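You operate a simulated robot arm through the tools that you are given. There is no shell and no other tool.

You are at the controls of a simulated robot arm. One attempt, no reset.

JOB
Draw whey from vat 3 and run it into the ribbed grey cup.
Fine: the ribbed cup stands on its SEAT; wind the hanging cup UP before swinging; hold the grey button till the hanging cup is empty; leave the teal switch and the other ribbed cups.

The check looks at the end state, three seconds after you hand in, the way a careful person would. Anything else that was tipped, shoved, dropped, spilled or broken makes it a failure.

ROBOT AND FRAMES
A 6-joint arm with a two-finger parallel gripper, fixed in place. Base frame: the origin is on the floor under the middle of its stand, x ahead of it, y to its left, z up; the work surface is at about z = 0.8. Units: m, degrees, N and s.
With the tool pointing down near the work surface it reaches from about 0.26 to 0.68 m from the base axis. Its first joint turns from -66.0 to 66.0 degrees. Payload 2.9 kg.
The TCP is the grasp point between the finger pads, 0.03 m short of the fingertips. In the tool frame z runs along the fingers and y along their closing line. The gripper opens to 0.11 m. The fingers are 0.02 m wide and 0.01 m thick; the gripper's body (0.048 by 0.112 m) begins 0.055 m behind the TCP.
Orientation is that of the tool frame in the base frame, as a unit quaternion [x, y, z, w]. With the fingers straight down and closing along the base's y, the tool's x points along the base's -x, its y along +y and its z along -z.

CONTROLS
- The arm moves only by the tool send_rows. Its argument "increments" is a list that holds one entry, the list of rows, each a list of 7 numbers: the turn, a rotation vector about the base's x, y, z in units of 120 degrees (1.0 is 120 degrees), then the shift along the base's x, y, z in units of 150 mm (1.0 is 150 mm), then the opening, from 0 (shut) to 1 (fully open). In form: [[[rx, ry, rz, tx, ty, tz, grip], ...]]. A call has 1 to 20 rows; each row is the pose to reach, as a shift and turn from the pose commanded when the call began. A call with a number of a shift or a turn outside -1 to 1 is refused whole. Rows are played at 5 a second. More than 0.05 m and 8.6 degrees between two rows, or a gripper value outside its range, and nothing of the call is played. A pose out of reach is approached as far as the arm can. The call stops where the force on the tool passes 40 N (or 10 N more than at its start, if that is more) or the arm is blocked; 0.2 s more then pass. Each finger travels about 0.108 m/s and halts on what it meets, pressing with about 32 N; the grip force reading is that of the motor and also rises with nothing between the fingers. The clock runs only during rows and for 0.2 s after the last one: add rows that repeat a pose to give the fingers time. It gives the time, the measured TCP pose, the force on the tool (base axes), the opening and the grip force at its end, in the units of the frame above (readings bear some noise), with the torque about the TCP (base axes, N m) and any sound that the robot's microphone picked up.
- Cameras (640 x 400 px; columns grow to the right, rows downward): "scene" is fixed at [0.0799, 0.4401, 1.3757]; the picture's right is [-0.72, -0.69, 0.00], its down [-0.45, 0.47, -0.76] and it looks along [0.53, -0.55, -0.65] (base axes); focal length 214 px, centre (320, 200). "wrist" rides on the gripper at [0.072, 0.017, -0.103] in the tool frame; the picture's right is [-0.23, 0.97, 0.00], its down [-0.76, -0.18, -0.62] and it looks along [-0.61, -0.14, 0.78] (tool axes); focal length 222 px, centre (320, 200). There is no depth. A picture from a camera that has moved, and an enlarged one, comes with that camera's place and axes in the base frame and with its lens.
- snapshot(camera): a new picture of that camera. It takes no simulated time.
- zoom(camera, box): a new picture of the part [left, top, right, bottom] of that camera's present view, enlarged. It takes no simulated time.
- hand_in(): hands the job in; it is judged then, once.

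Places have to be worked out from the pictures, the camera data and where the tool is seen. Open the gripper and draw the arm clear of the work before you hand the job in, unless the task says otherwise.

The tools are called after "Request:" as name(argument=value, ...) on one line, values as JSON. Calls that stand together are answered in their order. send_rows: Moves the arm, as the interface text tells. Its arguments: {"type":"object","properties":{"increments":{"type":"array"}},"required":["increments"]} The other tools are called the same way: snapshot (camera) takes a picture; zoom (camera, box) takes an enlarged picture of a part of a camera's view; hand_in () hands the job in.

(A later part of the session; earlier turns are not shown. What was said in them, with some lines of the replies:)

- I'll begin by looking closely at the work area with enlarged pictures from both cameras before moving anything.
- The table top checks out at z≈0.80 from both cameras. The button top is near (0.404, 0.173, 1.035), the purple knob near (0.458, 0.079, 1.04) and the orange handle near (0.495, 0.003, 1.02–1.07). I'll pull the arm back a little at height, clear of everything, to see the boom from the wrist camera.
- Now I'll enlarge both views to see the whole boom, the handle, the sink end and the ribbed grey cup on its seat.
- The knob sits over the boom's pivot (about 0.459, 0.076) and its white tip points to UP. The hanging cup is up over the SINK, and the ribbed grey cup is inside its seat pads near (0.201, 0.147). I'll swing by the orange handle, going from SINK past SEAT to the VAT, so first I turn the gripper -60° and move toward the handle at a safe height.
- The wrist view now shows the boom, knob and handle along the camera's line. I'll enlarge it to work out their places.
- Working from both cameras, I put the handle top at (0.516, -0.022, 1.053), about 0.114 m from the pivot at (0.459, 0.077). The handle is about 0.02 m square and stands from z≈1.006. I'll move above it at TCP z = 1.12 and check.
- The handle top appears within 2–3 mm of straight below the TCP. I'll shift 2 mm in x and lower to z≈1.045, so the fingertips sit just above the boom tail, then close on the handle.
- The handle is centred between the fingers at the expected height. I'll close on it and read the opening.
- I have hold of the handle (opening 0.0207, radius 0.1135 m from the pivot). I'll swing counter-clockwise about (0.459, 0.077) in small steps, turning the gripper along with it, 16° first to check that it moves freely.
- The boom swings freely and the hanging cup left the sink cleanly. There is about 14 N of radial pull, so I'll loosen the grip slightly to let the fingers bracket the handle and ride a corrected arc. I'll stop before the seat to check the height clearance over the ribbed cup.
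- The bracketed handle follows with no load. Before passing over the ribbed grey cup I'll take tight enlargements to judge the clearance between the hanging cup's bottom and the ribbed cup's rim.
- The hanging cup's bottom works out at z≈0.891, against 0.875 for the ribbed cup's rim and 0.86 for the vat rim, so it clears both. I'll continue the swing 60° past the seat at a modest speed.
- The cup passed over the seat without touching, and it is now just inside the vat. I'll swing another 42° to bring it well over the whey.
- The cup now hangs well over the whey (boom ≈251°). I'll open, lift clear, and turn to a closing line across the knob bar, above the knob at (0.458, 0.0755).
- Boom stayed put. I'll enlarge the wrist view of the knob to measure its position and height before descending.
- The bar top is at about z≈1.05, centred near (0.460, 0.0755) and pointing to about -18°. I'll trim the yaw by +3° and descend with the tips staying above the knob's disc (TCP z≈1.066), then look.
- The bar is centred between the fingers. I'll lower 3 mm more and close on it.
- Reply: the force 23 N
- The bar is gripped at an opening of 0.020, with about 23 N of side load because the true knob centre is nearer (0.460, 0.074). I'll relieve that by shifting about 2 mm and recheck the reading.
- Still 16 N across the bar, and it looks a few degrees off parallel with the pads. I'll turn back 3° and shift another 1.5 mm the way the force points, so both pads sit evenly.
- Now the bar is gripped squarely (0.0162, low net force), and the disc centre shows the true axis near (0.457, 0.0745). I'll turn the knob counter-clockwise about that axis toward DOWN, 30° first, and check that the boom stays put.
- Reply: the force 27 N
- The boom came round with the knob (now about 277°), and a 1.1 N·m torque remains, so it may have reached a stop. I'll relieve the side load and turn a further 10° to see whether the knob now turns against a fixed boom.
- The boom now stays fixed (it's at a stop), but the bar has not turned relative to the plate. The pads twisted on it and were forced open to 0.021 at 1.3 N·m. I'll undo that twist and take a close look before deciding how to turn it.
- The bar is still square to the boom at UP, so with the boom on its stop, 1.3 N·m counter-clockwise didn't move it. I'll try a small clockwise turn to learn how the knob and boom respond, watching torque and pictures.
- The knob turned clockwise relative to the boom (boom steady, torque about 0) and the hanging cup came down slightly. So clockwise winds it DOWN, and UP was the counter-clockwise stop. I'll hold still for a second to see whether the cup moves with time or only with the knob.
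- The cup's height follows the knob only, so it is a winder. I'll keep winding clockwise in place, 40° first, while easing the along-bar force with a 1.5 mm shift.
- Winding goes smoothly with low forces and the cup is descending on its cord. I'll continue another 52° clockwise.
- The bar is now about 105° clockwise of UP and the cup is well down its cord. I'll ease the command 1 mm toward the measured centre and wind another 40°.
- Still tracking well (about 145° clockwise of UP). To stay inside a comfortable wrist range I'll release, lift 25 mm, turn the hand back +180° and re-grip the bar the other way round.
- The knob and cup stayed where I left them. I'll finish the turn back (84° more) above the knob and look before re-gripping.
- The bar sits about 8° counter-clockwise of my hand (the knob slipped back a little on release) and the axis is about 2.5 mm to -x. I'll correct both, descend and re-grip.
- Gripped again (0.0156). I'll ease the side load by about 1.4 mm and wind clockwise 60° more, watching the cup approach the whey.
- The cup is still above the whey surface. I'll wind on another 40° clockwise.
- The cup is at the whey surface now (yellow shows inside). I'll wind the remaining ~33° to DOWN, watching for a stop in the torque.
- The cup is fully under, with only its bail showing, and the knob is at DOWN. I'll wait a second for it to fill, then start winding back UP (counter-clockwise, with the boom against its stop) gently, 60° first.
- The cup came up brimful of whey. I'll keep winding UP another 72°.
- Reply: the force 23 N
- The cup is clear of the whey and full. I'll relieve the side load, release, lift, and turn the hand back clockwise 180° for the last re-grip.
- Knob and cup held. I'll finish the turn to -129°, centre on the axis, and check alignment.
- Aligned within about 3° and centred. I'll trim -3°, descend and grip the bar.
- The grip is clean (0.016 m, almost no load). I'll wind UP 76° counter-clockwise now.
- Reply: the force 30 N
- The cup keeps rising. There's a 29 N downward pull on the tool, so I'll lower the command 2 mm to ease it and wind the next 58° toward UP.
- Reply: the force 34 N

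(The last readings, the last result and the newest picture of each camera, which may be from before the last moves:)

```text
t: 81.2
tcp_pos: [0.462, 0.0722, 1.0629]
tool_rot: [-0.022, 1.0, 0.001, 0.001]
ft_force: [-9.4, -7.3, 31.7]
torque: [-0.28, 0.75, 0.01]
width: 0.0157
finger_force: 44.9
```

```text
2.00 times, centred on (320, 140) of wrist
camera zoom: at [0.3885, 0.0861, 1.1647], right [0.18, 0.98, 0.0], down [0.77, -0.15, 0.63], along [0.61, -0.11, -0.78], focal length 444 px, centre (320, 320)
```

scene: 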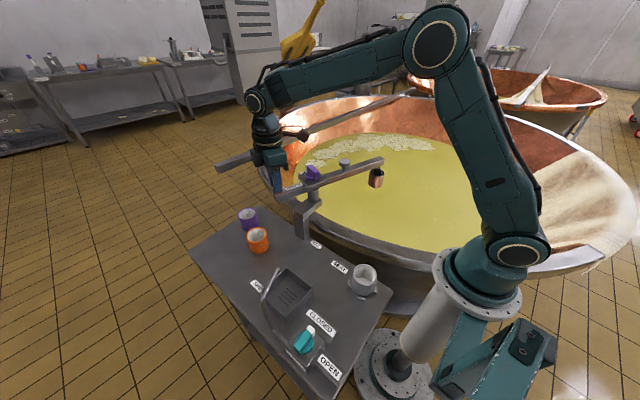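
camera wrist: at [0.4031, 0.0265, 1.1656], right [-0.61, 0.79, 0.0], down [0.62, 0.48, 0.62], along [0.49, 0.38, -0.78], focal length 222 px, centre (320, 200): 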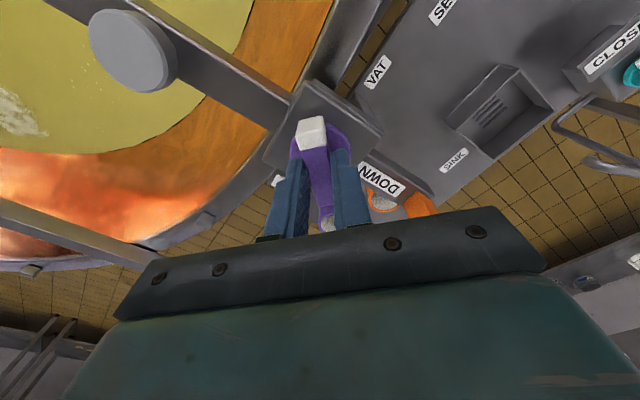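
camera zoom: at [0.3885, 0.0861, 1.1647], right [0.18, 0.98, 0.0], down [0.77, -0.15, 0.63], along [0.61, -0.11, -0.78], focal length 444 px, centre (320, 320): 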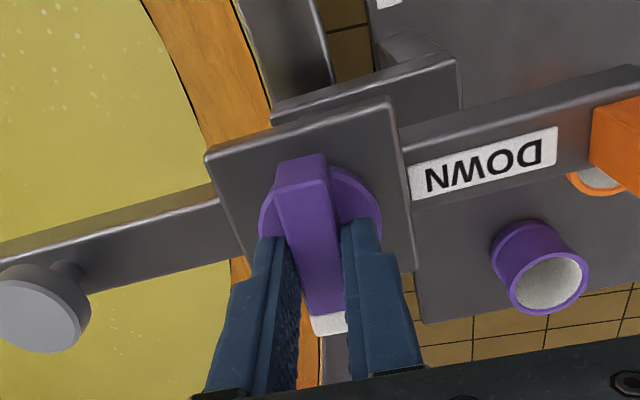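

Nearly at UP. The vertical load swung to +32 N, so I'll raise the command 2.5 mm and turn the last 6° onto the UP stop.

Request:
send_rows(increments=[[[0, 0, 0, 0.002, 0, 0.008, 0.08], [0, 0, 0, 0.002, 0, 0.015, 0.08], [0, 0, 0.0167, 0.002, 0, 0.015, 0.08], [0, 0, 0.0333, 0.002, 0, 0.015, 0.08], [0, 0, 0.0458, 0.002, 0, 0.015, 0.08], [0, 0, 0.0458, 0.002, 0, 0.015, 0.08]]])

Request:
zoom(camera="scene", box=[270, 140, 390, 240])

Request:
zoom(camera="scene", box=[330, 140, 390, 190])

```text
t: 82.6
tcp_pos: [0.4624, 0.0721, 1.0631]
tool_rot: [-0.068, 0.998, -0.001, -0.001]
ft_force: [-0.7, -7.3, -3.6]
torque: [-0.21, -0.18, -1.17]
width: 0.0163
finger_force: 44.5
```

```text
4.00 times, centred on (330, 190) of scene
camera zoom: at [0.0799, 0.4399, 1.3757], right [-0.72, -0.69, 0.0], down [-0.45, 0.47, -0.76], along [0.53, -0.55, -0.65], focal length 858 px, centre (280, 240)
```

zoom: 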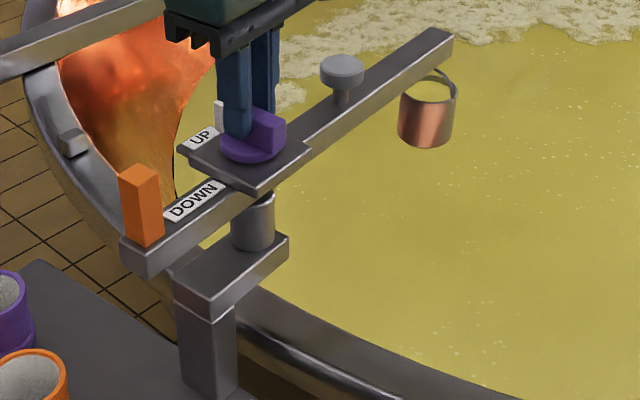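

```text
8.00 times, centred on (360, 165) of scene
camera zoom: at [0.0799, 0.4399, 1.3757], right [-0.72, -0.69, 0.0], down [-0.45, 0.47, -0.76], along [0.53, -0.55, -0.65], focal length 1716 px, centre (0, 480)
```

zoom: 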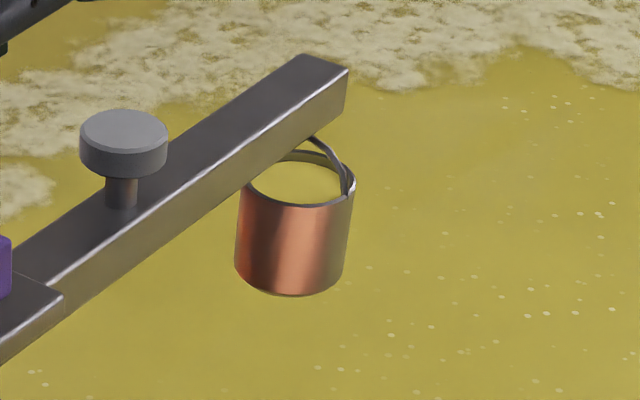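

The torque rose to 1.17 N·m at the UP stop and the full cup is snug under the boom. I'll untwist slightly, release gently, lift, and go above the handle (now near (0.450, 0.179)) with the hand turned to bracket it.

Request:
send_rows(increments=[[[0, 0, -0.01, 0, 0, 0, 0.08], [0, 0, -0.01, 0, 0, 0, 0.08], [0, 0, -0.01, 0, 0, 0, 0.25], [0, 0, -0.01, 0, 0, 0, 0.6], [0, 0, -0.01, 0, 0, 0.2, 0.6], [0, 0, -0.01, 0, 0, 0.4, 0.6], [0, 0, -0.01, 0, 0, 0.567, 0.6], [0, 0, 0.0525, -0.007, 0.059, 0.567, 0.6], [0, 0, 0.115, -0.014, 0.118, 0.567, 0.6], [0, 0, 0.1775, -0.021, 0.178, 0.567, 0.6], [0, 0, 0.24, -0.028, 0.237, 0.567, 0.6], [0, 0, 0.3025, -0.035, 0.296, 0.567, 0.6], [0, 0, 0.365, -0.042, 0.355, 0.567, 0.6], [0, 0, 0.4275, -0.049, 0.414, 0.567, 0.6], [0, 0, 0.49, -0.056, 0.473, 0.567, 0.6], [0, 0, 0.5525, -0.063, 0.533, 0.567, 0.6], [0, 0, 0.615, -0.07, 0.592, 0.567, 0.6], [0, 0, 0.6775, -0.077, 0.651, 0.567, 0.6], [0, 0, 0.74, -0.084, 0.71, 0.567, 0.6], [0, 0, 0.74, -0.084, 0.71, 0.567, 0.6]]])

Request:
snapshot(camera="wrist")

Request:
zoom(camera="scene", box=[250, 110, 390, 230])

```text
t: 86.8
tcp_pos: [0.4509, 0.1783, 1.1476]
tool_rot: [0.749, -0.663, 0.0, 0.002]
ft_force: [0.6, -0.3, -0.2]
torque: [0.0, 0.01, -0.02]
width: 0.0662
finger_force: 0.1
```

```text
taken
camera wrist: at [0.4422, 0.1054, 1.2498], right [-0.99, 0.11, 0.0], down [0.09, 0.78, 0.62], along [0.07, 0.62, -0.78], focal length 222 px, centre (320, 200)
```

wrist: 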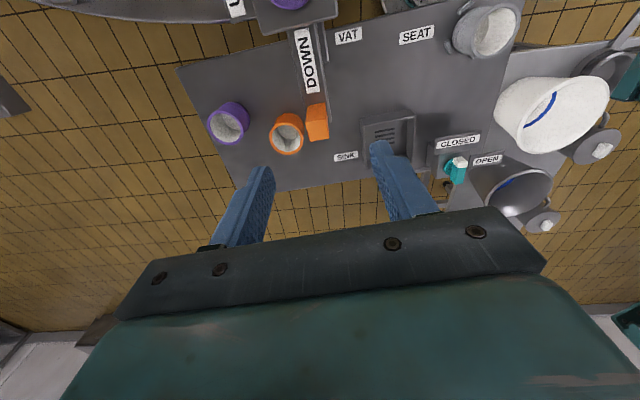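

```text
3.33 times, centred on (320, 170) of scene
camera zoom: at [0.0799, 0.4401, 1.3757], right [-0.72, -0.69, 0.0], down [-0.45, 0.47, -0.76], along [0.53, -0.55, -0.65], focal length 715 px, centre (320, 300)
```

zoom: 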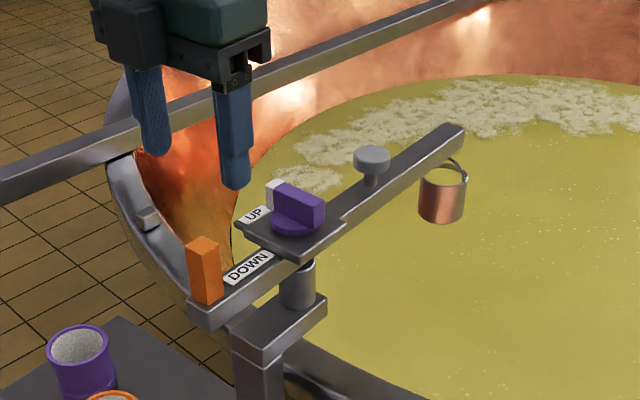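

The cup stayed UP and full. Checking the handle alignment under the gripper with an enlargement.

Request:
zoom(camera="wrist", box=[270, 70, 370, 170])

Request:
zoom(camera="scene", box=[330, 140, 390, 190])

```text
4.00 times, centred on (320, 120) of wrist
camera zoom: at [0.4422, 0.1054, 1.2498], right [-0.99, 0.11, 0.0], down [0.09, 0.78, 0.62], along [0.07, 0.62, -0.78], focal length 888 px, centre (320, 520)
```

zoom: 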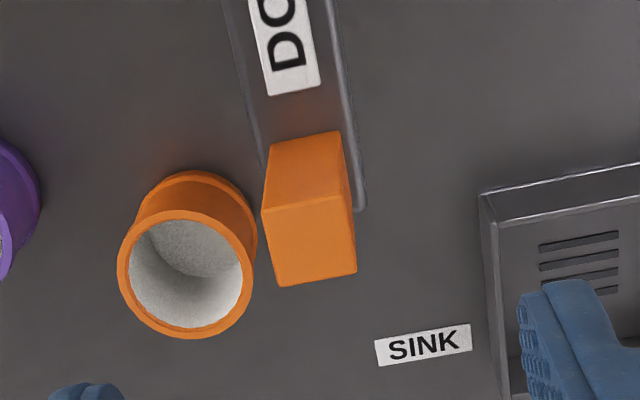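

```text
8.00 times, centred on (360, 165) of scene
camera zoom: at [0.0799, 0.4401, 1.3757], right [-0.72, -0.69, 0.0], down [-0.45, 0.47, -0.76], along [0.53, -0.55, -0.65], focal length 1716 px, centre (0, 480)
```

zoom: 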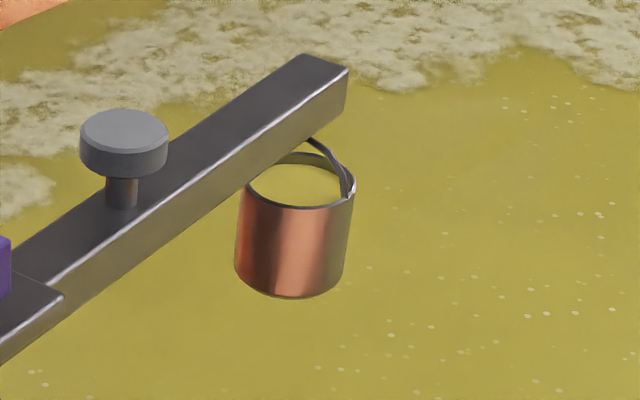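

The handle top is about 2 mm in +x and 3–4 mm farther out than the TCP. I'll correct, lower around it, and bracket it at a 26 mm opening.

Request:
send_rows(increments=[[[0, 0, 0, 0.012, 0.025, 0, 0.6], [0, 0, 0, 0.012, 0.025, -0.171, 0.6], [0, 0, 0, 0.012, 0.025, -0.342, 0.6], [0, 0, 0, 0.012, 0.025, -0.513, 0.6], [0, 0, 0, 0.012, 0.025, -0.684, 0.6], [0, 0, 0, 0.012, 0.025, -0.684, 0.4], [0, 0, 0, 0.012, 0.025, -0.684, 0.235], [0, 0, 0, 0.012, 0.025, -0.684, 0.235]]])

Request:
zoom(camera="wrist", box=[240, 100, 400, 250])

Request:
zoom(camera="scene", box=[250, 130, 390, 230])

```text
t: 88.6
tcp_pos: [0.4514, 0.1832, 1.0453]
tool_rot: [0.748, -0.664, 0.0, 0.0]
ft_force: [0.7, 0.2, -0.9]
torque: [0.01, 0.01, 0.02]
width: 0.0259
finger_force: 0.0
```

```text
2.67 times, centred on (320, 175) of wrist
camera zoom: at [0.4435, 0.1093, 1.1468], right [-0.99, 0.11, 0.0], down [0.09, 0.78, 0.62], along [0.07, 0.62, -0.78], focal length 592 px, centre (320, 267)
```

zoom: 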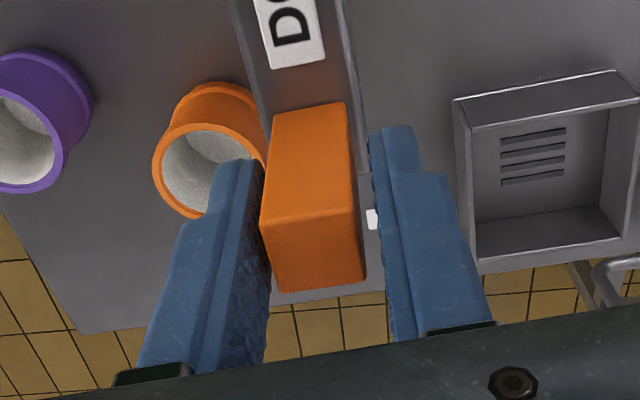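

```text
4.00 times, centred on (320, 180) of scene
camera zoom: at [0.0799, 0.4401, 1.3757], right [-0.72, -0.69, 0.0], down [-0.45, 0.47, -0.76], along [0.53, -0.55, -0.65], focal length 858 px, centre (320, 280)
```

zoom: 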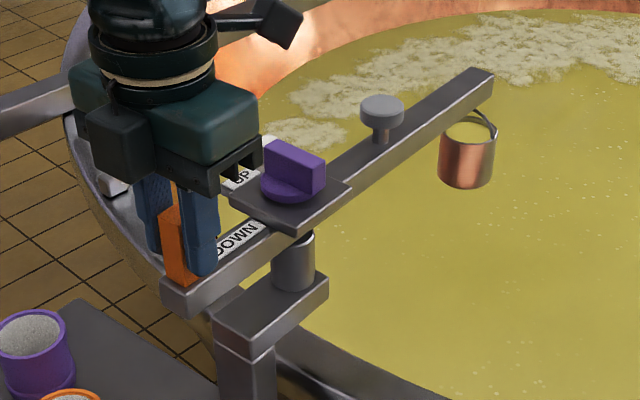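

The handle is bracketed. I'll swing clockwise (back toward SEAT) slowly with the full cup, at 2° per row, 40° first.

Request:
send_rows(increments=[[[0, 0, -0.0167, 0.0259, 0.0021, 0, 0.235], [0, 0, -0.0333, 0.0519, 0.0034, 0, 0.235], [0, 0, -0.05, 0.0779, 0.0037, 0, 0.235], [0, 0, -0.0667, 0.1039, 0.0031, 0, 0.235], [0, 0, -0.0833, 0.1299, 0.0016, 0, 0.235], [0, 0, -0.1, 0.1558, -0.0008, 0, 0.235], [0, 0, -0.1167, 0.1816, -0.0042, 0, 0.235], [0, 0, -0.1333, 0.2073, -0.0083, 0, 0.235], [0, 0, -0.15, 0.2328, -0.0135, 0, 0.235], [0, 0, -0.1667, 0.2581, -0.0195, 0, 0.235], [0, 0, -0.1833, 0.2832, -0.0263, 0, 0.235], [0, 0, -0.2, 0.308, -0.0341, 0, 0.235], [0, 0, -0.2167, 0.3326, -0.0426, 0, 0.235], [0, 0, -0.2333, 0.3569, -0.0521, 0, 0.235], [0, 0, -0.25, 0.3807, -0.0624, 0, 0.235], [0, 0, -0.2667, 0.4042, -0.0735, 0, 0.235], [0, 0, -0.2833, 0.4273, -0.0854, 0, 0.235], [0, 0, -0.3, 0.45, -0.0982, 0, 0.235], [0, 0, -0.3167, 0.4723, -0.1117, 0, 0.235], [0, 0, -0.3333, 0.494, -0.126, 0, 0.235]]])

Request:
snapshot(camera="scene")

Request:
zoom(camera="scene", box=[330, 140, 430, 240])

Request:
zoom(camera="wrist", box=[240, 100, 400, 250])

```text
t: 92.8
tcp_pos: [0.5259, 0.1637, 1.0456]
tool_rot: [-0.475, 0.88, 0.001, 0.0]
ft_force: [-1.0, 0.5, 0.3]
torque: [-0.02, -0.02, 0.0]
width: 0.0265
finger_force: 1.0
```

```text
taken
```

scene: 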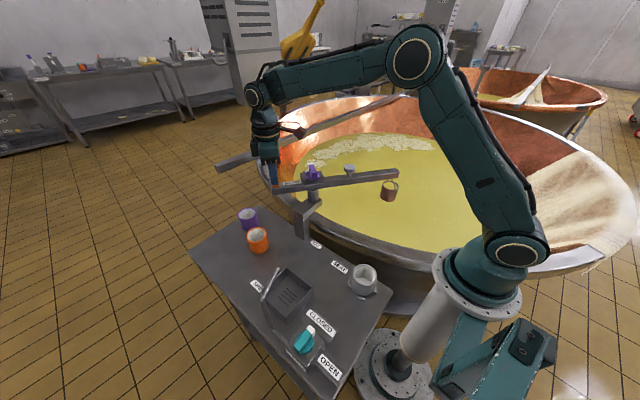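

```text
4.00 times, centred on (380, 190) of scene
camera zoom: at [0.0799, 0.4401, 1.3757], right [-0.72, -0.69, 0.0], down [-0.45, 0.47, -0.76], along [0.53, -0.55, -0.65], focal length 858 px, centre (80, 240)
```

zoom: 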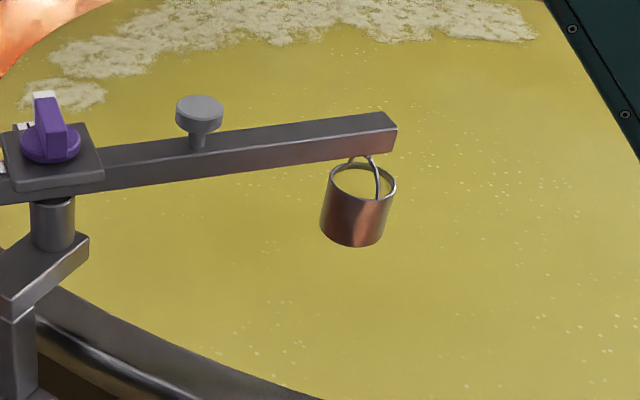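

```text
2.67 times, centred on (320, 175) of wrist
camera zoom: at [0.4719, 0.1128, 1.1481], right [-0.69, 0.72, 0.0], down [0.57, 0.54, 0.62], along [0.45, 0.43, -0.78], focal length 592 px, centre (320, 267)
```

zoom: 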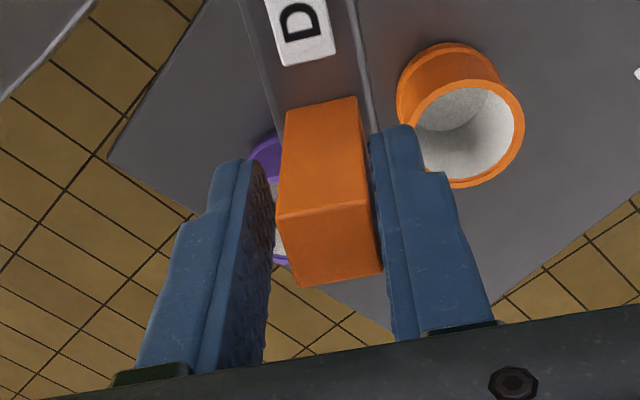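

Swinging fine with no load, and the cup is still full and hanging straight. Another 40° clockwise.

Request:
send_rows(increments=[[[0, 0, -0.0167, 0.0212, -0.0151, 0, 0.235], [0, 0, -0.0333, 0.042, -0.0308, 0, 0.235], [0, 0, -0.05, 0.0621, -0.0473, 0, 0.235], [0, 0, -0.0667, 0.0816, -0.0645, 0, 0.235], [0, 0, -0.0833, 0.1005, -0.0823, 0, 0.235], [0, 0, -0.1, 0.1189, -0.1008, 0, 0.235], [0, 0, -0.1167, 0.1365, -0.1199, 0, 0.235], [0, 0, -0.1333, 0.1535, -0.1396, 0, 0.235], [0, 0, -0.15, 0.1697, -0.1599, 0, 0.235], [0, 0, -0.1667, 0.1853, -0.1808, 0, 0.235], [0, 0, -0.1833, 0.2001, -0.2022, 0, 0.235], [0, 0, -0.2, 0.2141, -0.224, 0, 0.235], [0, 0, -0.2167, 0.2274, -0.2464, 0, 0.235], [0, 0, -0.2333, 0.2399, -0.2693, 0, 0.235], [0, 0, -0.25, 0.2516, -0.2925, 0, 0.235], [0, 0, -0.2667, 0.2625, -0.3161, 0, 0.235], [0, 0, -0.2833, 0.2725, -0.3401, 0, 0.235], [0, 0, -0.3, 0.2817, -0.3644, 0, 0.235], [0, 0, -0.3167, 0.2901, -0.3891, 0, 0.235], [0, 0, -0.3333, 0.2975, -0.414, 0, 0.235]]])

Request:
snapshot(camera="scene")

Request:
zoom(camera="scene", box=[330, 180, 430, 310])

```text
t: 97.0
tcp_pos: [0.5714, 0.1007, 1.0467]
tool_rot: [-0.145, 0.989, 0.0, 0.001]
ft_force: [-1.0, 0.3, -0.8]
torque: [-0.03, 0.02, 0.03]
width: 0.0261
finger_force: 0.2
```

```text
taken
```

scene: 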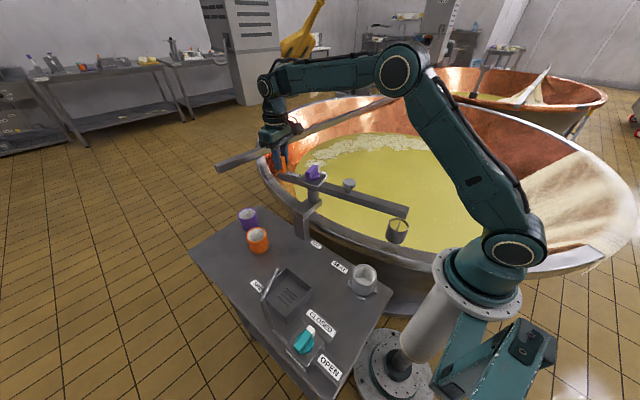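

```text
3.08 times, centred on (380, 245) of scene
camera zoom: at [0.0799, 0.4401, 1.3757], right [-0.72, -0.69, 0.0], down [-0.45, 0.47, -0.76], along [0.53, -0.55, -0.65], focal length 660 px, centre (135, 62)
```

zoom: 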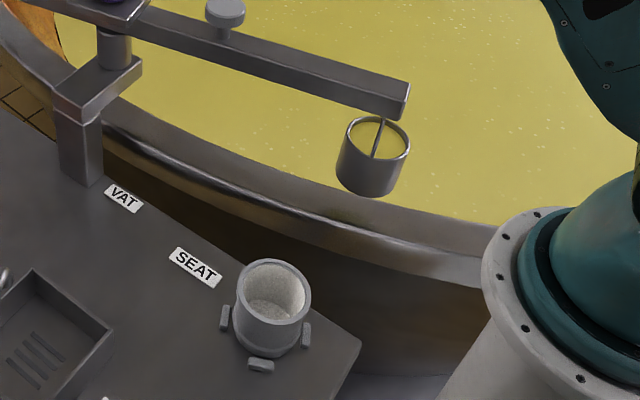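

The full cup has cleared the vat rim. I'll bring it within about 6° of the seat and then align by picture.

Request:
send_rows(increments=[[[0, 0, -0.0167, 0.0066, -0.0252, 0, 0.235], [0, 0, -0.0333, 0.0123, -0.0505, 0, 0.235], [0, 0, -0.05, 0.0171, -0.0761, 0, 0.235], [0, 0, -0.0667, 0.0211, -0.1018, 0, 0.235], [0, 0, -0.0833, 0.0241, -0.1277, 0, 0.235], [0, 0, -0.1, 0.0262, -0.1536, 0, 0.235], [0, 0, -0.1167, 0.0275, -0.1795, 0, 0.235], [0, 0, -0.1333, 0.0278, -0.2056, 0, 0.235], [0, 0, -0.15, 0.0272, -0.2316, 0, 0.235], [0, 0, -0.1667, 0.0257, -0.2576, 0, 0.235], [0, 0, -0.1833, 0.0233, -0.2834, 0, 0.235], [0, 0, -0.2, 0.02, -0.3093, 0, 0.235], [0, 0, -0.2167, 0.0158, -0.3349, 0, 0.235], [0, 0, -0.2167, 0.0158, -0.3349, 0, 0.235]]])

Request:
zoom(camera="scene", box=[340, 230, 410, 310])

Request:
zoom(camera="scene", box=[270, 150, 420, 310])

```text
t: 100.0
tcp_pos: [0.5734, 0.0512, 1.0452]
tool_rot: [0.081, 0.997, 0.0, 0.0]
ft_force: [-0.2, 0.5, 0.3]
torque: [-0.01, 0.01, 0.01]
width: 0.0259
finger_force: 0.0
```

```text
5.00 times, centred on (375, 270) of scene
camera zoom: at [0.0799, 0.4401, 1.3757], right [-0.72, -0.69, 0.0], down [-0.45, 0.47, -0.76], along [0.53, -0.55, -0.65], focal length 1072 px, centre (45, -150)
```

zoom: 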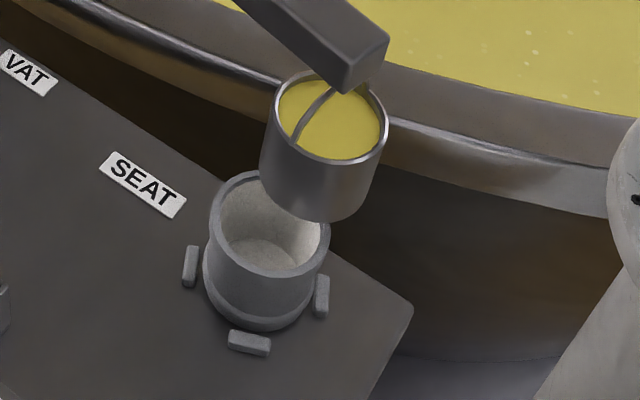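

```text
2.50 times, centred on (345, 230) of scene
camera zoom: at [0.0799, 0.4401, 1.3757], right [-0.72, -0.69, 0.0], down [-0.45, 0.47, -0.76], along [0.53, -0.55, -0.65], focal length 536 px, centre (258, 125)
```

zoom: 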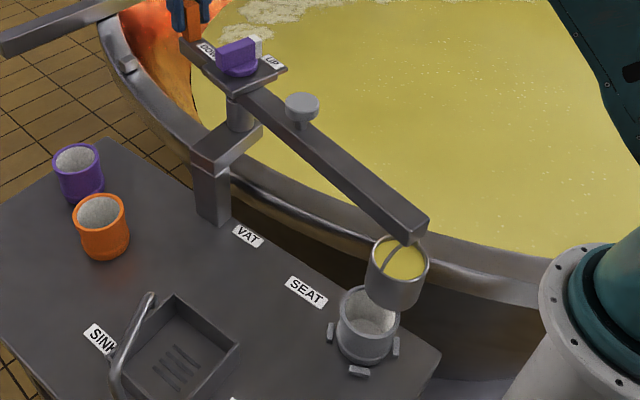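

From the rims in the picture, the hanging cup is at (0.194, 0.122) and the ribbed cup at (0.199, 0.151), so it needs about 6.1° more clockwise. I'll creep that last bit.

Request:
send_rows(increments=[[[0, 0, -0.0083, -0.0025, -0.0127, 0, 0.235], [0, 0, -0.0167, -0.0051, -0.0255, 0, 0.235], [0, 0, -0.025, -0.008, -0.0382, 0, 0.235], [0, 0, -0.0333, -0.0111, -0.0508, 0, 0.235], [0, 0, -0.0417, -0.0144, -0.0634, 0, 0.235], [0, 0, -0.0508, -0.0183, -0.0771, 0, 0.235], [0, 0, -0.0508, -0.0183, -0.0771, 0, 0.235], [0, 0, -0.0508, -0.0183, -0.0771, 0, 0.235]]])

Request:
zoom(camera="scene", box=[340, 230, 410, 310])

Request:
zoom(camera="scene", box=[270, 150, 420, 310])

```text
t: 101.8
tcp_pos: [0.5712, 0.0393, 1.0461]
tool_rot: [0.133, 0.991, -0.001, 0.0]
ft_force: [1.1, 2.0, -0.6]
torque: [-0.02, 0.0, -0.04]
width: 0.027
finger_force: 1.3
```

```text
5.00 times, centred on (375, 270) of scene
camera zoom: at [0.0799, 0.4402, 1.3757], right [-0.72, -0.69, 0.0], down [-0.45, 0.47, -0.76], along [0.53, -0.55, -0.65], focal length 1072 px, centre (45, -150)
```

zoom: 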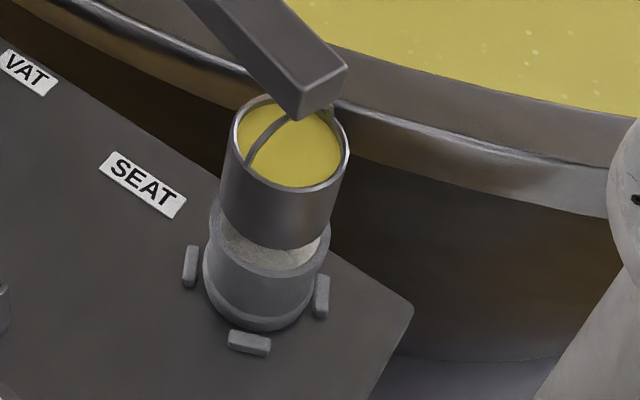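

```text
2.50 times, centred on (345, 230) of scene
camera zoom: at [0.0799, 0.4402, 1.3757], right [-0.72, -0.69, 0.0], down [-0.45, 0.47, -0.76], along [0.53, -0.55, -0.65], focal length 536 px, centre (258, 125)
```

zoom: 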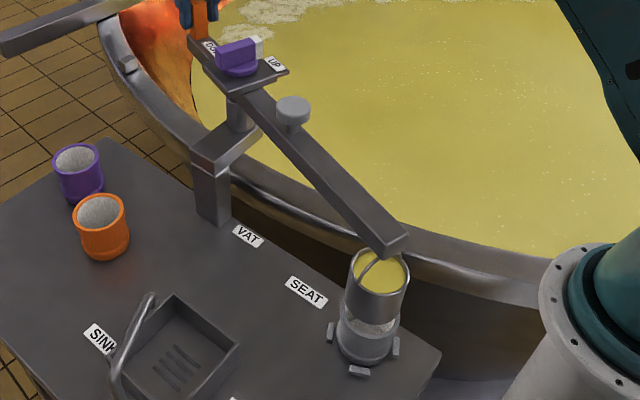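

The hanging cup is now centred over the ribbed cup within about 3 mm. I'll open, lift off the handle without disturbing the boom, and travel toward the grey button at height.

Request:
send_rows(increments=[[[0, 0, 0, 0, 0, 0, 0.4], [0, 0, 0, 0, 0, 0, 0.6], [0, 0, 0, 0, 0, 0.2, 0.6], [0, 0, 0, 0, 0, 0.45, 0.6], [0, 0, 0, 0, 0, 0.7, 0.6], [0, 0, 0, -0.2, 0.058, 0.7, 0.6], [0, 0, 0, -0.4, 0.116, 0.7, 0.3], [0, 0, 0, -0.6, 0.174, 0.7, 0], [0, 0, 0, -0.8, 0.232, 0.7, 0], [0, 0, 0, -1.0, 0.29, 0.7, 0], [0, 0, 0, -1.0, 0.29, 0.7, 0]]])

Request:
snapshot(camera="wrist")

Request:
zoom(camera="scene", box=[340, 230, 410, 310])

Request:
zoom(camera="scene", box=[270, 120, 420, 280])

```text
t: 104.2
tcp_pos: [0.4216, 0.0841, 1.1494]
tool_rot: [0.133, 0.991, 0.0, 0.0]
ft_force: [-0.2, -0.7, -0.8]
torque: [0.01, 0.0, 0.03]
width: 0.0001
finger_force: 32.3
```

```text
taken
camera wrist: at [0.3557, 0.1195, 1.2514], right [0.48, 0.88, 0.0], down [0.69, -0.37, 0.62], along [0.55, -0.3, -0.78], focal length 222 px, centre (320, 200)
```

wrist: 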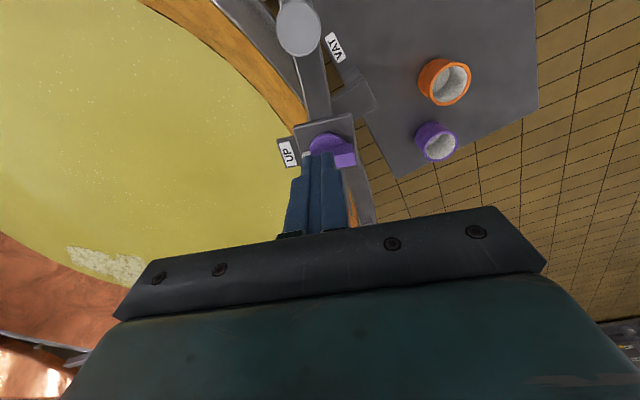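

```text
5.00 times, centred on (375, 270) of scene
camera zoom: at [0.0799, 0.4401, 1.3757], right [-0.72, -0.69, 0.0], down [-0.45, 0.47, -0.76], along [0.53, -0.55, -0.65], focal length 1072 px, centre (45, -150)
```

zoom: 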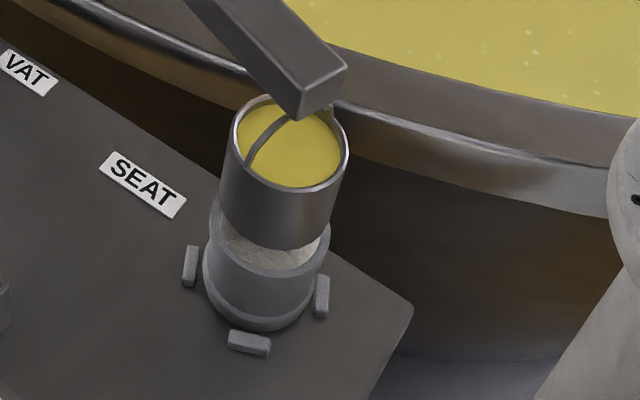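

```text
2.50 times, centred on (345, 200) of scene
camera zoom: at [0.0799, 0.4401, 1.3757], right [-0.72, -0.69, 0.0], down [-0.45, 0.47, -0.76], along [0.53, -0.55, -0.65], focal length 536 px, centre (258, 200)
```

zoom: 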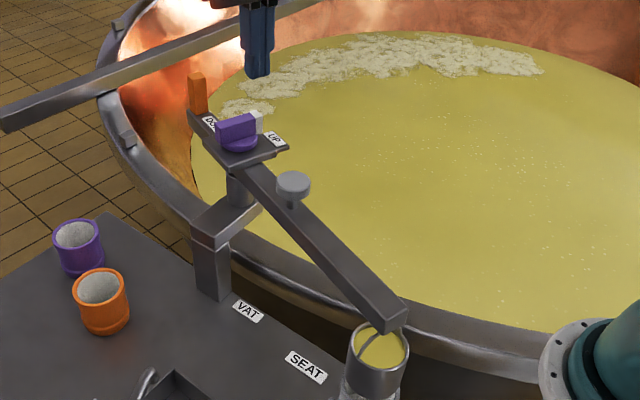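

Boom and cups are undisturbed and the fingers are closed. The button is at about (0.356, 0.101); I'll move over it to TCP z≈1.09 (tips at about 1.06) and check.

Request:
send_rows(increments=[[[0, 0, 0, -0.146, 0.036, 0, 0], [0, 0, 0, -0.291, 0.073, 0, 0], [0, 0, 0, -0.437, 0.109, 0, 0], [0, 0, 0, -0.437, 0.109, -0.2, 0], [0, 0, 0, -0.437, 0.109, -0.39, 0], [0, 0, 0, -0.437, 0.109, -0.39, 0]]])

Request:
snapshot(camera="wrist")

Request:
zoom(camera="scene", box=[290, 140, 400, 240])

```text
t: 105.6
tcp_pos: [0.3548, 0.0996, 1.0895]
tool_rot: [0.133, 0.991, 0.0, 0.0]
ft_force: [0.2, -0.4, 0.4]
torque: [-0.03, 0.01, 0.02]
width: 0.0
finger_force: 31.9
```

```text
taken
camera wrist: at [0.2887, 0.1363, 1.1924], right [0.48, 0.88, 0.0], down [0.69, -0.37, 0.62], along [0.55, -0.3, -0.78], focal length 222 px, centre (320, 200)
```

wrist: 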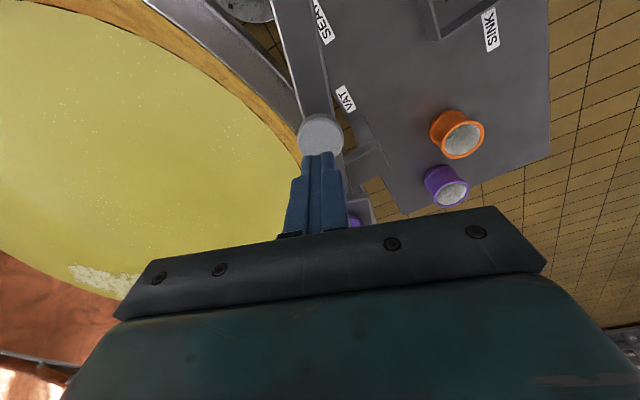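

```text
4.00 times, centred on (345, 190) of scene
camera zoom: at [0.0799, 0.4401, 1.3757], right [-0.72, -0.69, 0.0], down [-0.45, 0.47, -0.76], along [0.53, -0.55, -0.65], focal length 858 px, centre (220, 240)
```

zoom: 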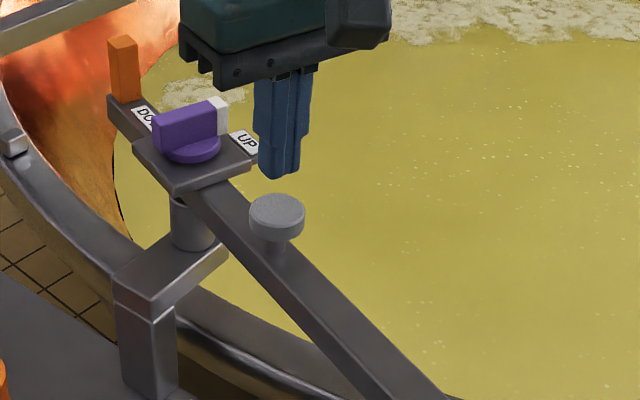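

I'm about 4 mm off the button's centre. I'll correct by (-3.7, +2.8) mm and descend slowly onto the button, watching the force.

Request:
send_rows(increments=[[[0, 0, 0, -0.025, 0.019, 0, 0], [0, 0, 0, -0.025, 0.019, -0.08, 0], [0, 0, 0, -0.025, 0.019, -0.14, 0], [0, 0, 0, -0.025, 0.019, -0.16, 0], [0, 0, 0, -0.025, 0.019, -0.18, 0], [0, 0, 0, -0.025, 0.019, -0.18, 0]]])

Request:
zoom(camera="scene", box=[320, 150, 380, 210])

Request:
zoom(camera="scene", box=[340, 230, 410, 310])

```text
t: 107.0
tcp_pos: [0.3512, 0.1028, 1.0669]
tool_rot: [0.134, 0.991, 0.0, 0.0]
ft_force: [0.4, 0.8, -0.2]
torque: [-0.03, -0.04, -0.02]
width: 0.0
finger_force: 32.2
```

```text
6.67 times, centred on (350, 180) of scene
camera zoom: at [0.0799, 0.4401, 1.3757], right [-0.72, -0.69, 0.0], down [-0.45, 0.47, -0.76], along [0.53, -0.55, -0.65], focal length 1430 px, centre (120, 333)
```

zoom: 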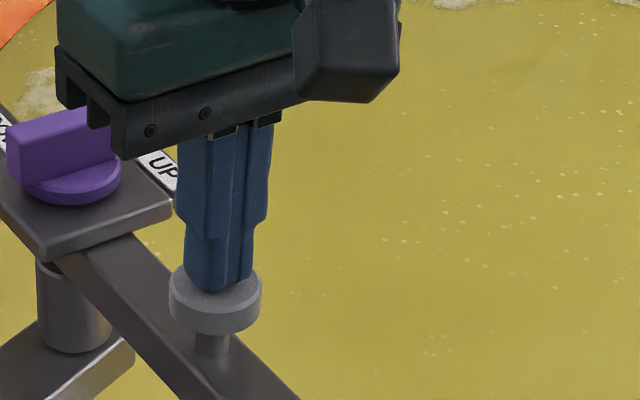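

```text
5.00 times, centred on (375, 270) of scene
camera zoom: at [0.0799, 0.4401, 1.3757], right [-0.72, -0.69, 0.0], down [-0.45, 0.47, -0.76], along [0.53, -0.55, -0.65], focal length 1072 px, centre (45, -150)
```

zoom: 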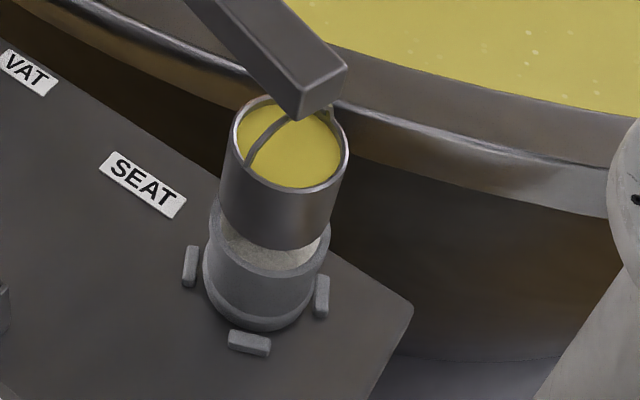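

The tips are over the button's middle, just about touching. I'll press down in 1.5 mm steps.

Request:
send_rows(increments=[[[0, 0, 0, 0, 0, -0.01, 0], [0, 0, 0, 0, 0, -0.02, 0], [0, 0, 0, 0, 0, -0.03, 0], [0, 0, 0, 0, 0, -0.04, 0], [0, 0, 0, 0, 0, -0.04, 0]]])

Request:
zoom(camera="scene", box=[320, 150, 380, 210])

Request:
zoom(camera="scene", box=[340, 230, 410, 310])

```text
t: 108.2
tcp_pos: [0.3522, 0.1015, 1.0593]
tool_rot: [0.133, 0.991, 0.0, 0.001]
ft_force: [0.0, -0.1, 1.7]
torque: [0.01, 0.05, 0.04]
width: 0.0
finger_force: 32.2
```

```text
6.67 times, centred on (350, 180) of scene
camera zoom: at [0.0799, 0.4401, 1.3757], right [-0.72, -0.69, 0.0], down [-0.45, 0.47, -0.76], along [0.53, -0.55, -0.65], focal length 1430 px, centre (120, 333)
```

zoom: 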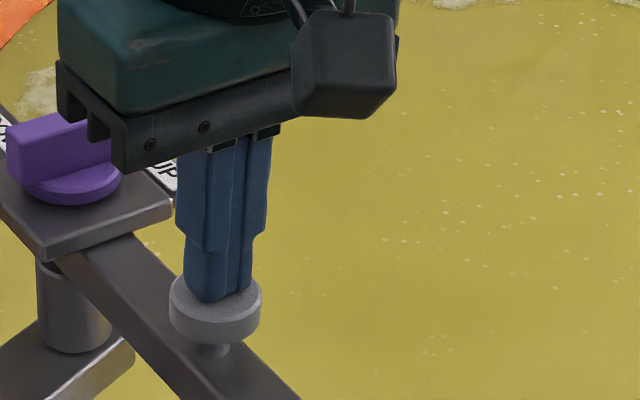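

```text
5.00 times, centred on (375, 270) of scene
camera zoom: at [0.0799, 0.4401, 1.3757], right [-0.72, -0.69, 0.0], down [-0.45, 0.47, -0.76], along [0.53, -0.55, -0.65], focal length 1072 px, centre (45, -150)
```

zoom: 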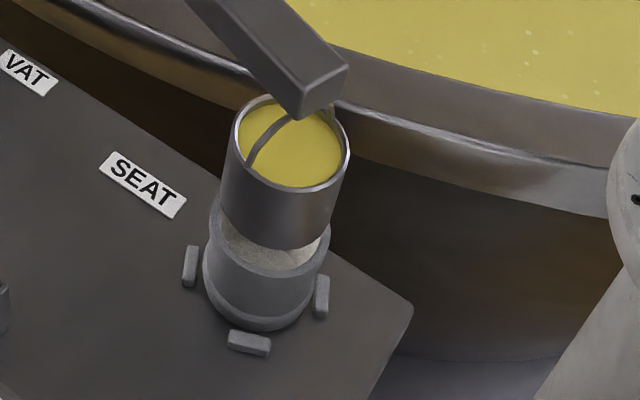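

The button is depressing softly (1.7 N) but nothing flows yet. I'll press further in small steps.

Request:
send_rows(increments=[[[0, 0, 0, 0, 0, -0.01, 0], [0, 0, 0, 0, 0, -0.02, 0], [0, 0, 0, 0, 0, -0.03, 0], [0, 0, 0, 0, 0, -0.03, 0]]])

Request:
zoom(camera="scene", box=[320, 150, 380, 210])

Request:
zoom(camera="scene", box=[340, 230, 410, 310])

```text
t: 109.2
tcp_pos: [0.3521, 0.1027, 1.0546]
tool_rot: [0.133, 0.991, 0.001, 0.001]
ft_force: [1.0, -0.1, 2.5]
torque: [0.0, -0.01, -0.03]
width: 0.0001
finger_force: 32.1
```

```text
6.67 times, centred on (350, 180) of scene
camera zoom: at [0.0799, 0.4401, 1.3757], right [-0.72, -0.69, 0.0], down [-0.45, 0.47, -0.76], along [0.53, -0.55, -0.65], focal length 1430 px, centre (120, 333)
```

zoom: 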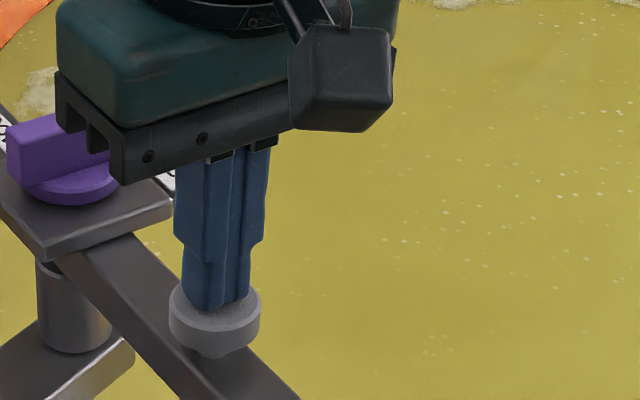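

```text
5.00 times, centred on (375, 270) of scene
camera zoom: at [0.0799, 0.4401, 1.3757], right [-0.72, -0.69, 0.0], down [-0.45, 0.47, -0.76], along [0.53, -0.55, -0.65], focal length 1072 px, centre (45, -150)
```

zoom: 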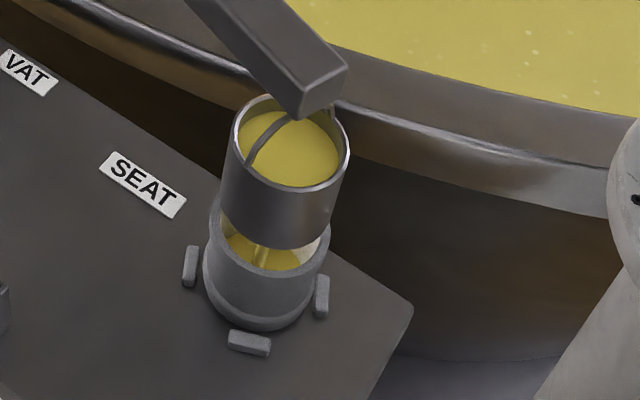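

Whey is now streaming into the middle of the ribbed cup. I'll hold the button for 2 seconds and check the levels.

Request:
send_rows(increments=[[[0, 0, 0, 0, 0, -0.005, 0], [0, 0, 0, 0, 0, -0.005, 0], [0, 0, 0, 0, 0, -0.005, 0], [0, 0, 0, 0, 0, -0.005, 0], [0, 0, 0, 0, 0, -0.005, 0], [0, 0, 0, 0, 0, -0.005, 0], [0, 0, 0, 0, 0, -0.005, 0], [0, 0, 0, 0, 0, -0.005, 0], [0, 0, 0, 0, 0, -0.005, 0]]])

Request:
zoom(camera="scene", box=[340, 230, 410, 310])

```text
t: 111.2
tcp_pos: [0.3509, 0.1028, 1.0541]
tool_rot: [0.133, 0.991, 0.0, 0.0]
ft_force: [-0.1, 0.4, 2.9]
torque: [0.0, -0.02, 0.03]
width: 0.0
finger_force: 31.7
heard: click
```

```text
5.00 times, centred on (375, 270) of scene
camera zoom: at [0.0799, 0.4401, 1.3757], right [-0.72, -0.69, 0.0], down [-0.45, 0.47, -0.76], along [0.53, -0.55, -0.65], focal length 1072 px, centre (45, -150)
```

zoom: 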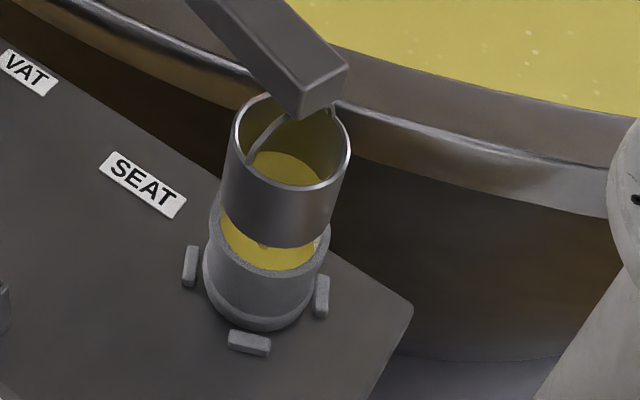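

A click was heard; the hanging cup is draining and the ribbed cup is filling without spilling. I keep holding another 2 seconds.

Request:
send_rows(increments=[[[0, 0, 0, 0, 0, 0, 0], [0, 0, 0, 0, 0, 0, 0], [0, 0, 0, 0, 0, 0, 0], [0, 0, 0, 0, 0, 0, 0], [0, 0, 0, 0, 0, 0, 0], [0, 0, 0, 0, 0, 0, 0], [0, 0, 0, 0, 0, 0, 0], [0, 0, 0, 0, 0, 0, 0], [0, 0, 0, 0, 0, 0, 0]]])

Request:
zoom(camera="scene", box=[340, 230, 410, 310])

Request:
zoom(camera="scene", box=[355, 245, 395, 295])

```text
t: 113.2
tcp_pos: [0.3508, 0.1016, 1.0538]
tool_rot: [0.133, 0.991, 0.0, 0.0]
ft_force: [-1.3, -0.2, 2.3]
torque: [0.02, 0.0, -0.03]
width: 0.0001
finger_force: 32.4
```

```text
5.00 times, centred on (375, 270) of scene
camera zoom: at [0.0799, 0.4401, 1.3757], right [-0.72, -0.69, 0.0], down [-0.45, 0.47, -0.76], along [0.53, -0.55, -0.65], focal length 1072 px, centre (45, -150)
```

zoom: 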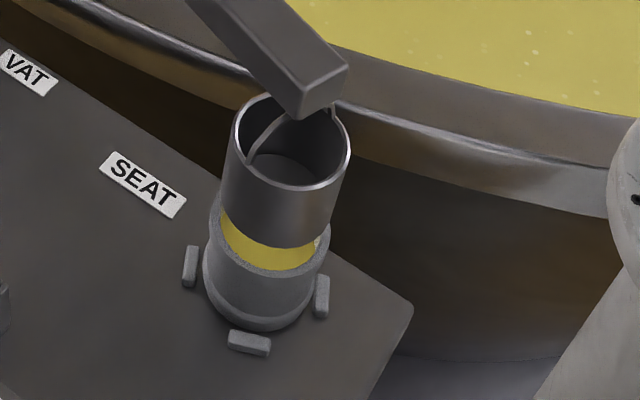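

```text
8.00 times, centred on (375, 270) of scene
camera zoom: at [0.0799, 0.4401, 1.3757], right [-0.72, -0.69, 0.0], down [-0.45, 0.47, -0.76], along [0.53, -0.55, -0.65], focal length 1716 px, centre (-120, -360)
```

zoom: 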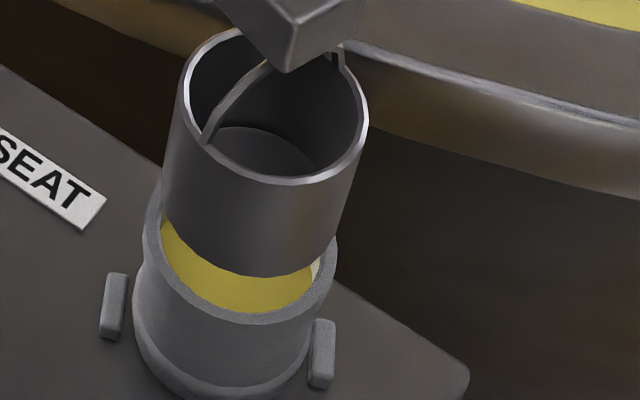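

The hanging cup is empty (bare bottom visible) and the whey sits in the ribbed cup without a spill. I'll hold one more second, then lift straight up off the button.

Request:
send_rows(increments=[[[0, 0, 0, 0, 0, 0, 0], [0, 0, 0, 0, 0, 0, 0], [0, 0, 0, 0, 0, 0, 0], [0, 0, 0, 0, 0, 0, 0], [0, 0, 0, 0, 0, 0, 0], [0, 0, 0, 0, 0, 0.05, 0], [0, 0, 0, 0, 0, 0.12, 0], [0, 0, 0, 0, 0, 0.3, 0], [0, 0, 0, 0, 0, 0.5, 0], [0, 0, 0, 0, 0, 0.7, 0], [0, 0, 0, 0, 0, 0.9, 0]]])

Request:
snapshot(camera="scene")

Request:
zoom(camera="scene", box=[355, 235, 395, 295])

```text
t: 115.6
tcp_pos: [0.3494, 0.1032, 1.1895]
tool_rot: [0.133, 0.991, 0.0, 0.0]
ft_force: [-0.8, -0.1, 0.9]
torque: [0.03, 0.0, 0.0]
width: 0.0001
finger_force: 32.2
```

```text
taken
```

scene: 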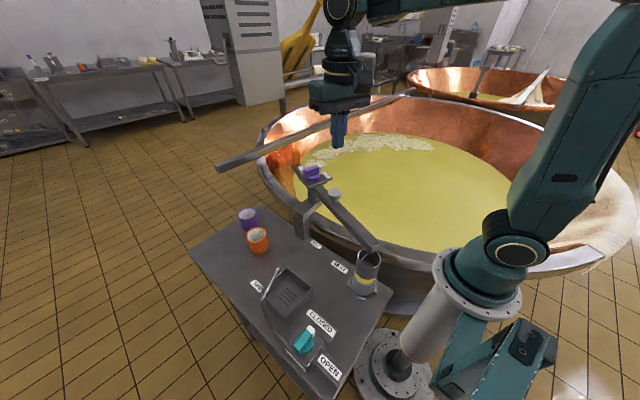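

```text
6.67 times, centred on (375, 265) of scene
camera zoom: at [0.0799, 0.4401, 1.3757], right [-0.72, -0.69, 0.0], down [-0.45, 0.47, -0.76], along [0.53, -0.55, -0.65], focal length 1430 px, centre (-47, -233)
```

zoom: 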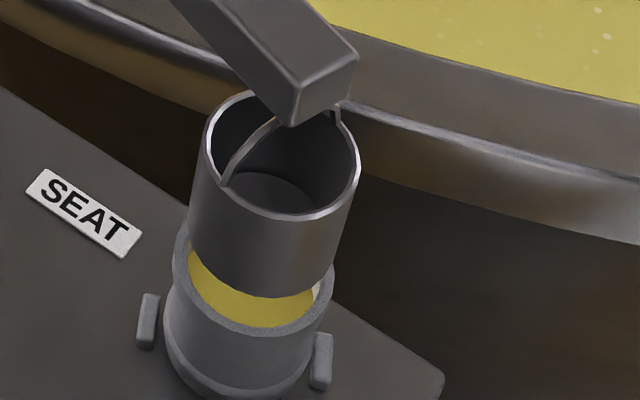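

Button released, boom steady, cup on its seat with the whey in it. I'll open the gripper and draw the arm up and clear toward its starting pose, then do a last check.

Request:
send_rows(increments=[[[0, 0, 0, 0, 0, 0.15, 0.3], [0, 0, 0, 0, 0, 0.3, 0.6], [0, 0, 0, 0, 0, 0.45, 1], [0, 0, 0.04, 0, 0.15, 0.52, 1], [0, 0, 0.08, 0, 0.3, 0.52, 1], [0, 0, 0.1275, 0, 0.5, 0.52, 1], [0, 0, 0.1275, 0, 0.5, 0.52, 1]]])

Request:
snapshot(camera="scene")

Request:
snapshot(camera="wrist")

Request:
zoom(camera="scene", box=[220, 150, 420, 390])

```text
t: 117.2
tcp_pos: [0.3498, 0.1767, 1.2678]
tool_rot: [0.0, 1.0, 0.0, 0.0]
ft_force: [-0.1, -0.2, 0.7]
torque: [0.01, 0.0, 0.0]
width: 0.1097
finger_force: 0.2
```

```text
taken
```

scene: 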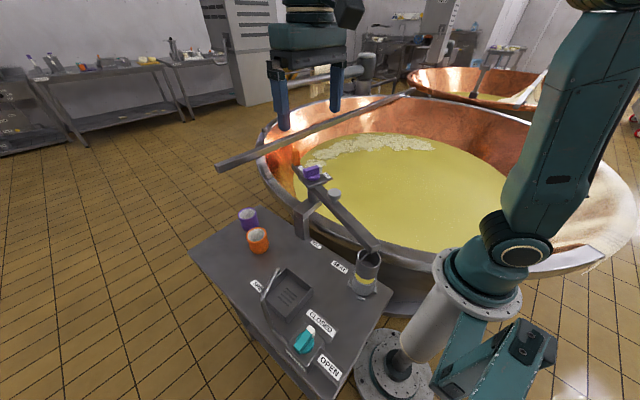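

```text
taken
camera wrist: at [0.2774, 0.1945, 1.3697], right [0.23, 0.97, 0.0], down [0.76, -0.18, 0.62], along [0.61, -0.14, -0.78], focal length 222 px, centre (320, 200)
```

wrist: 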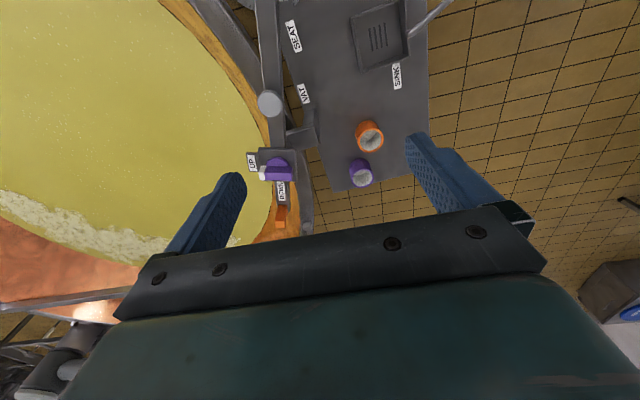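

```text
1.67 times, centred on (320, 270) of scene
camera zoom: at [0.0799, 0.4401, 1.3757], right [-0.72, -0.69, 0.0], down [-0.45, 0.47, -0.76], along [0.53, -0.55, -0.65], focal length 358 px, centre (320, 83)
```

zoom: 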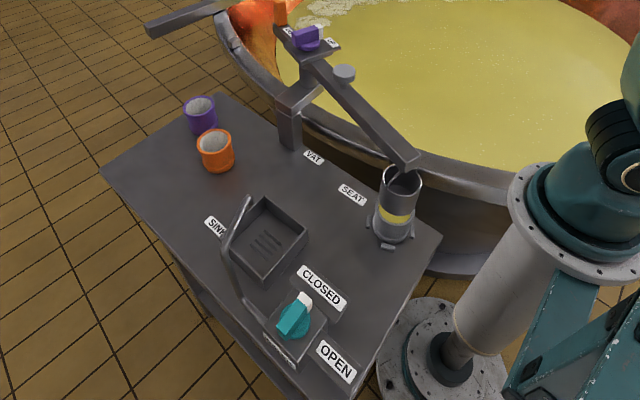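

The whey is in the ribbed grey cup on its SEAT, and the hanging cup is up and empty. The teal switch and the other cups haven't moved, there is no spill, and the arm is clear with the gripper open. I'm handing in.

Request:
hand_in()

```text
The job is handed in.
```

I drew one full hanging cup of whey from the vat and ran it into the ribbed grey cup, then handed the job in. I haven't seen the check's result.

- **Vat:** I used the big vat beside the table, the only one I judged the boom could reach. I saw no "3" marking to confirm it.
- **Ribbed grey cup:** it stands on its SEAT between the pads with the whey in it. The last pictures show no spill on the table.
- **Hanging cup:** I wound it UP before both swings. I held the grey button until its bottom showed bare, then about a second longer. It is up and empty over the seat.
- **Left alone:** the teal switch and the orange and purple cups haven't moved.
- **Purple knob:** my first attempt turned it the wrong way. That dragged the empty cup about 26° farther over the vat until the boom hit its stop. The pictures show no harm from it.

The gripper is open and the arm is lifted clear of the work.
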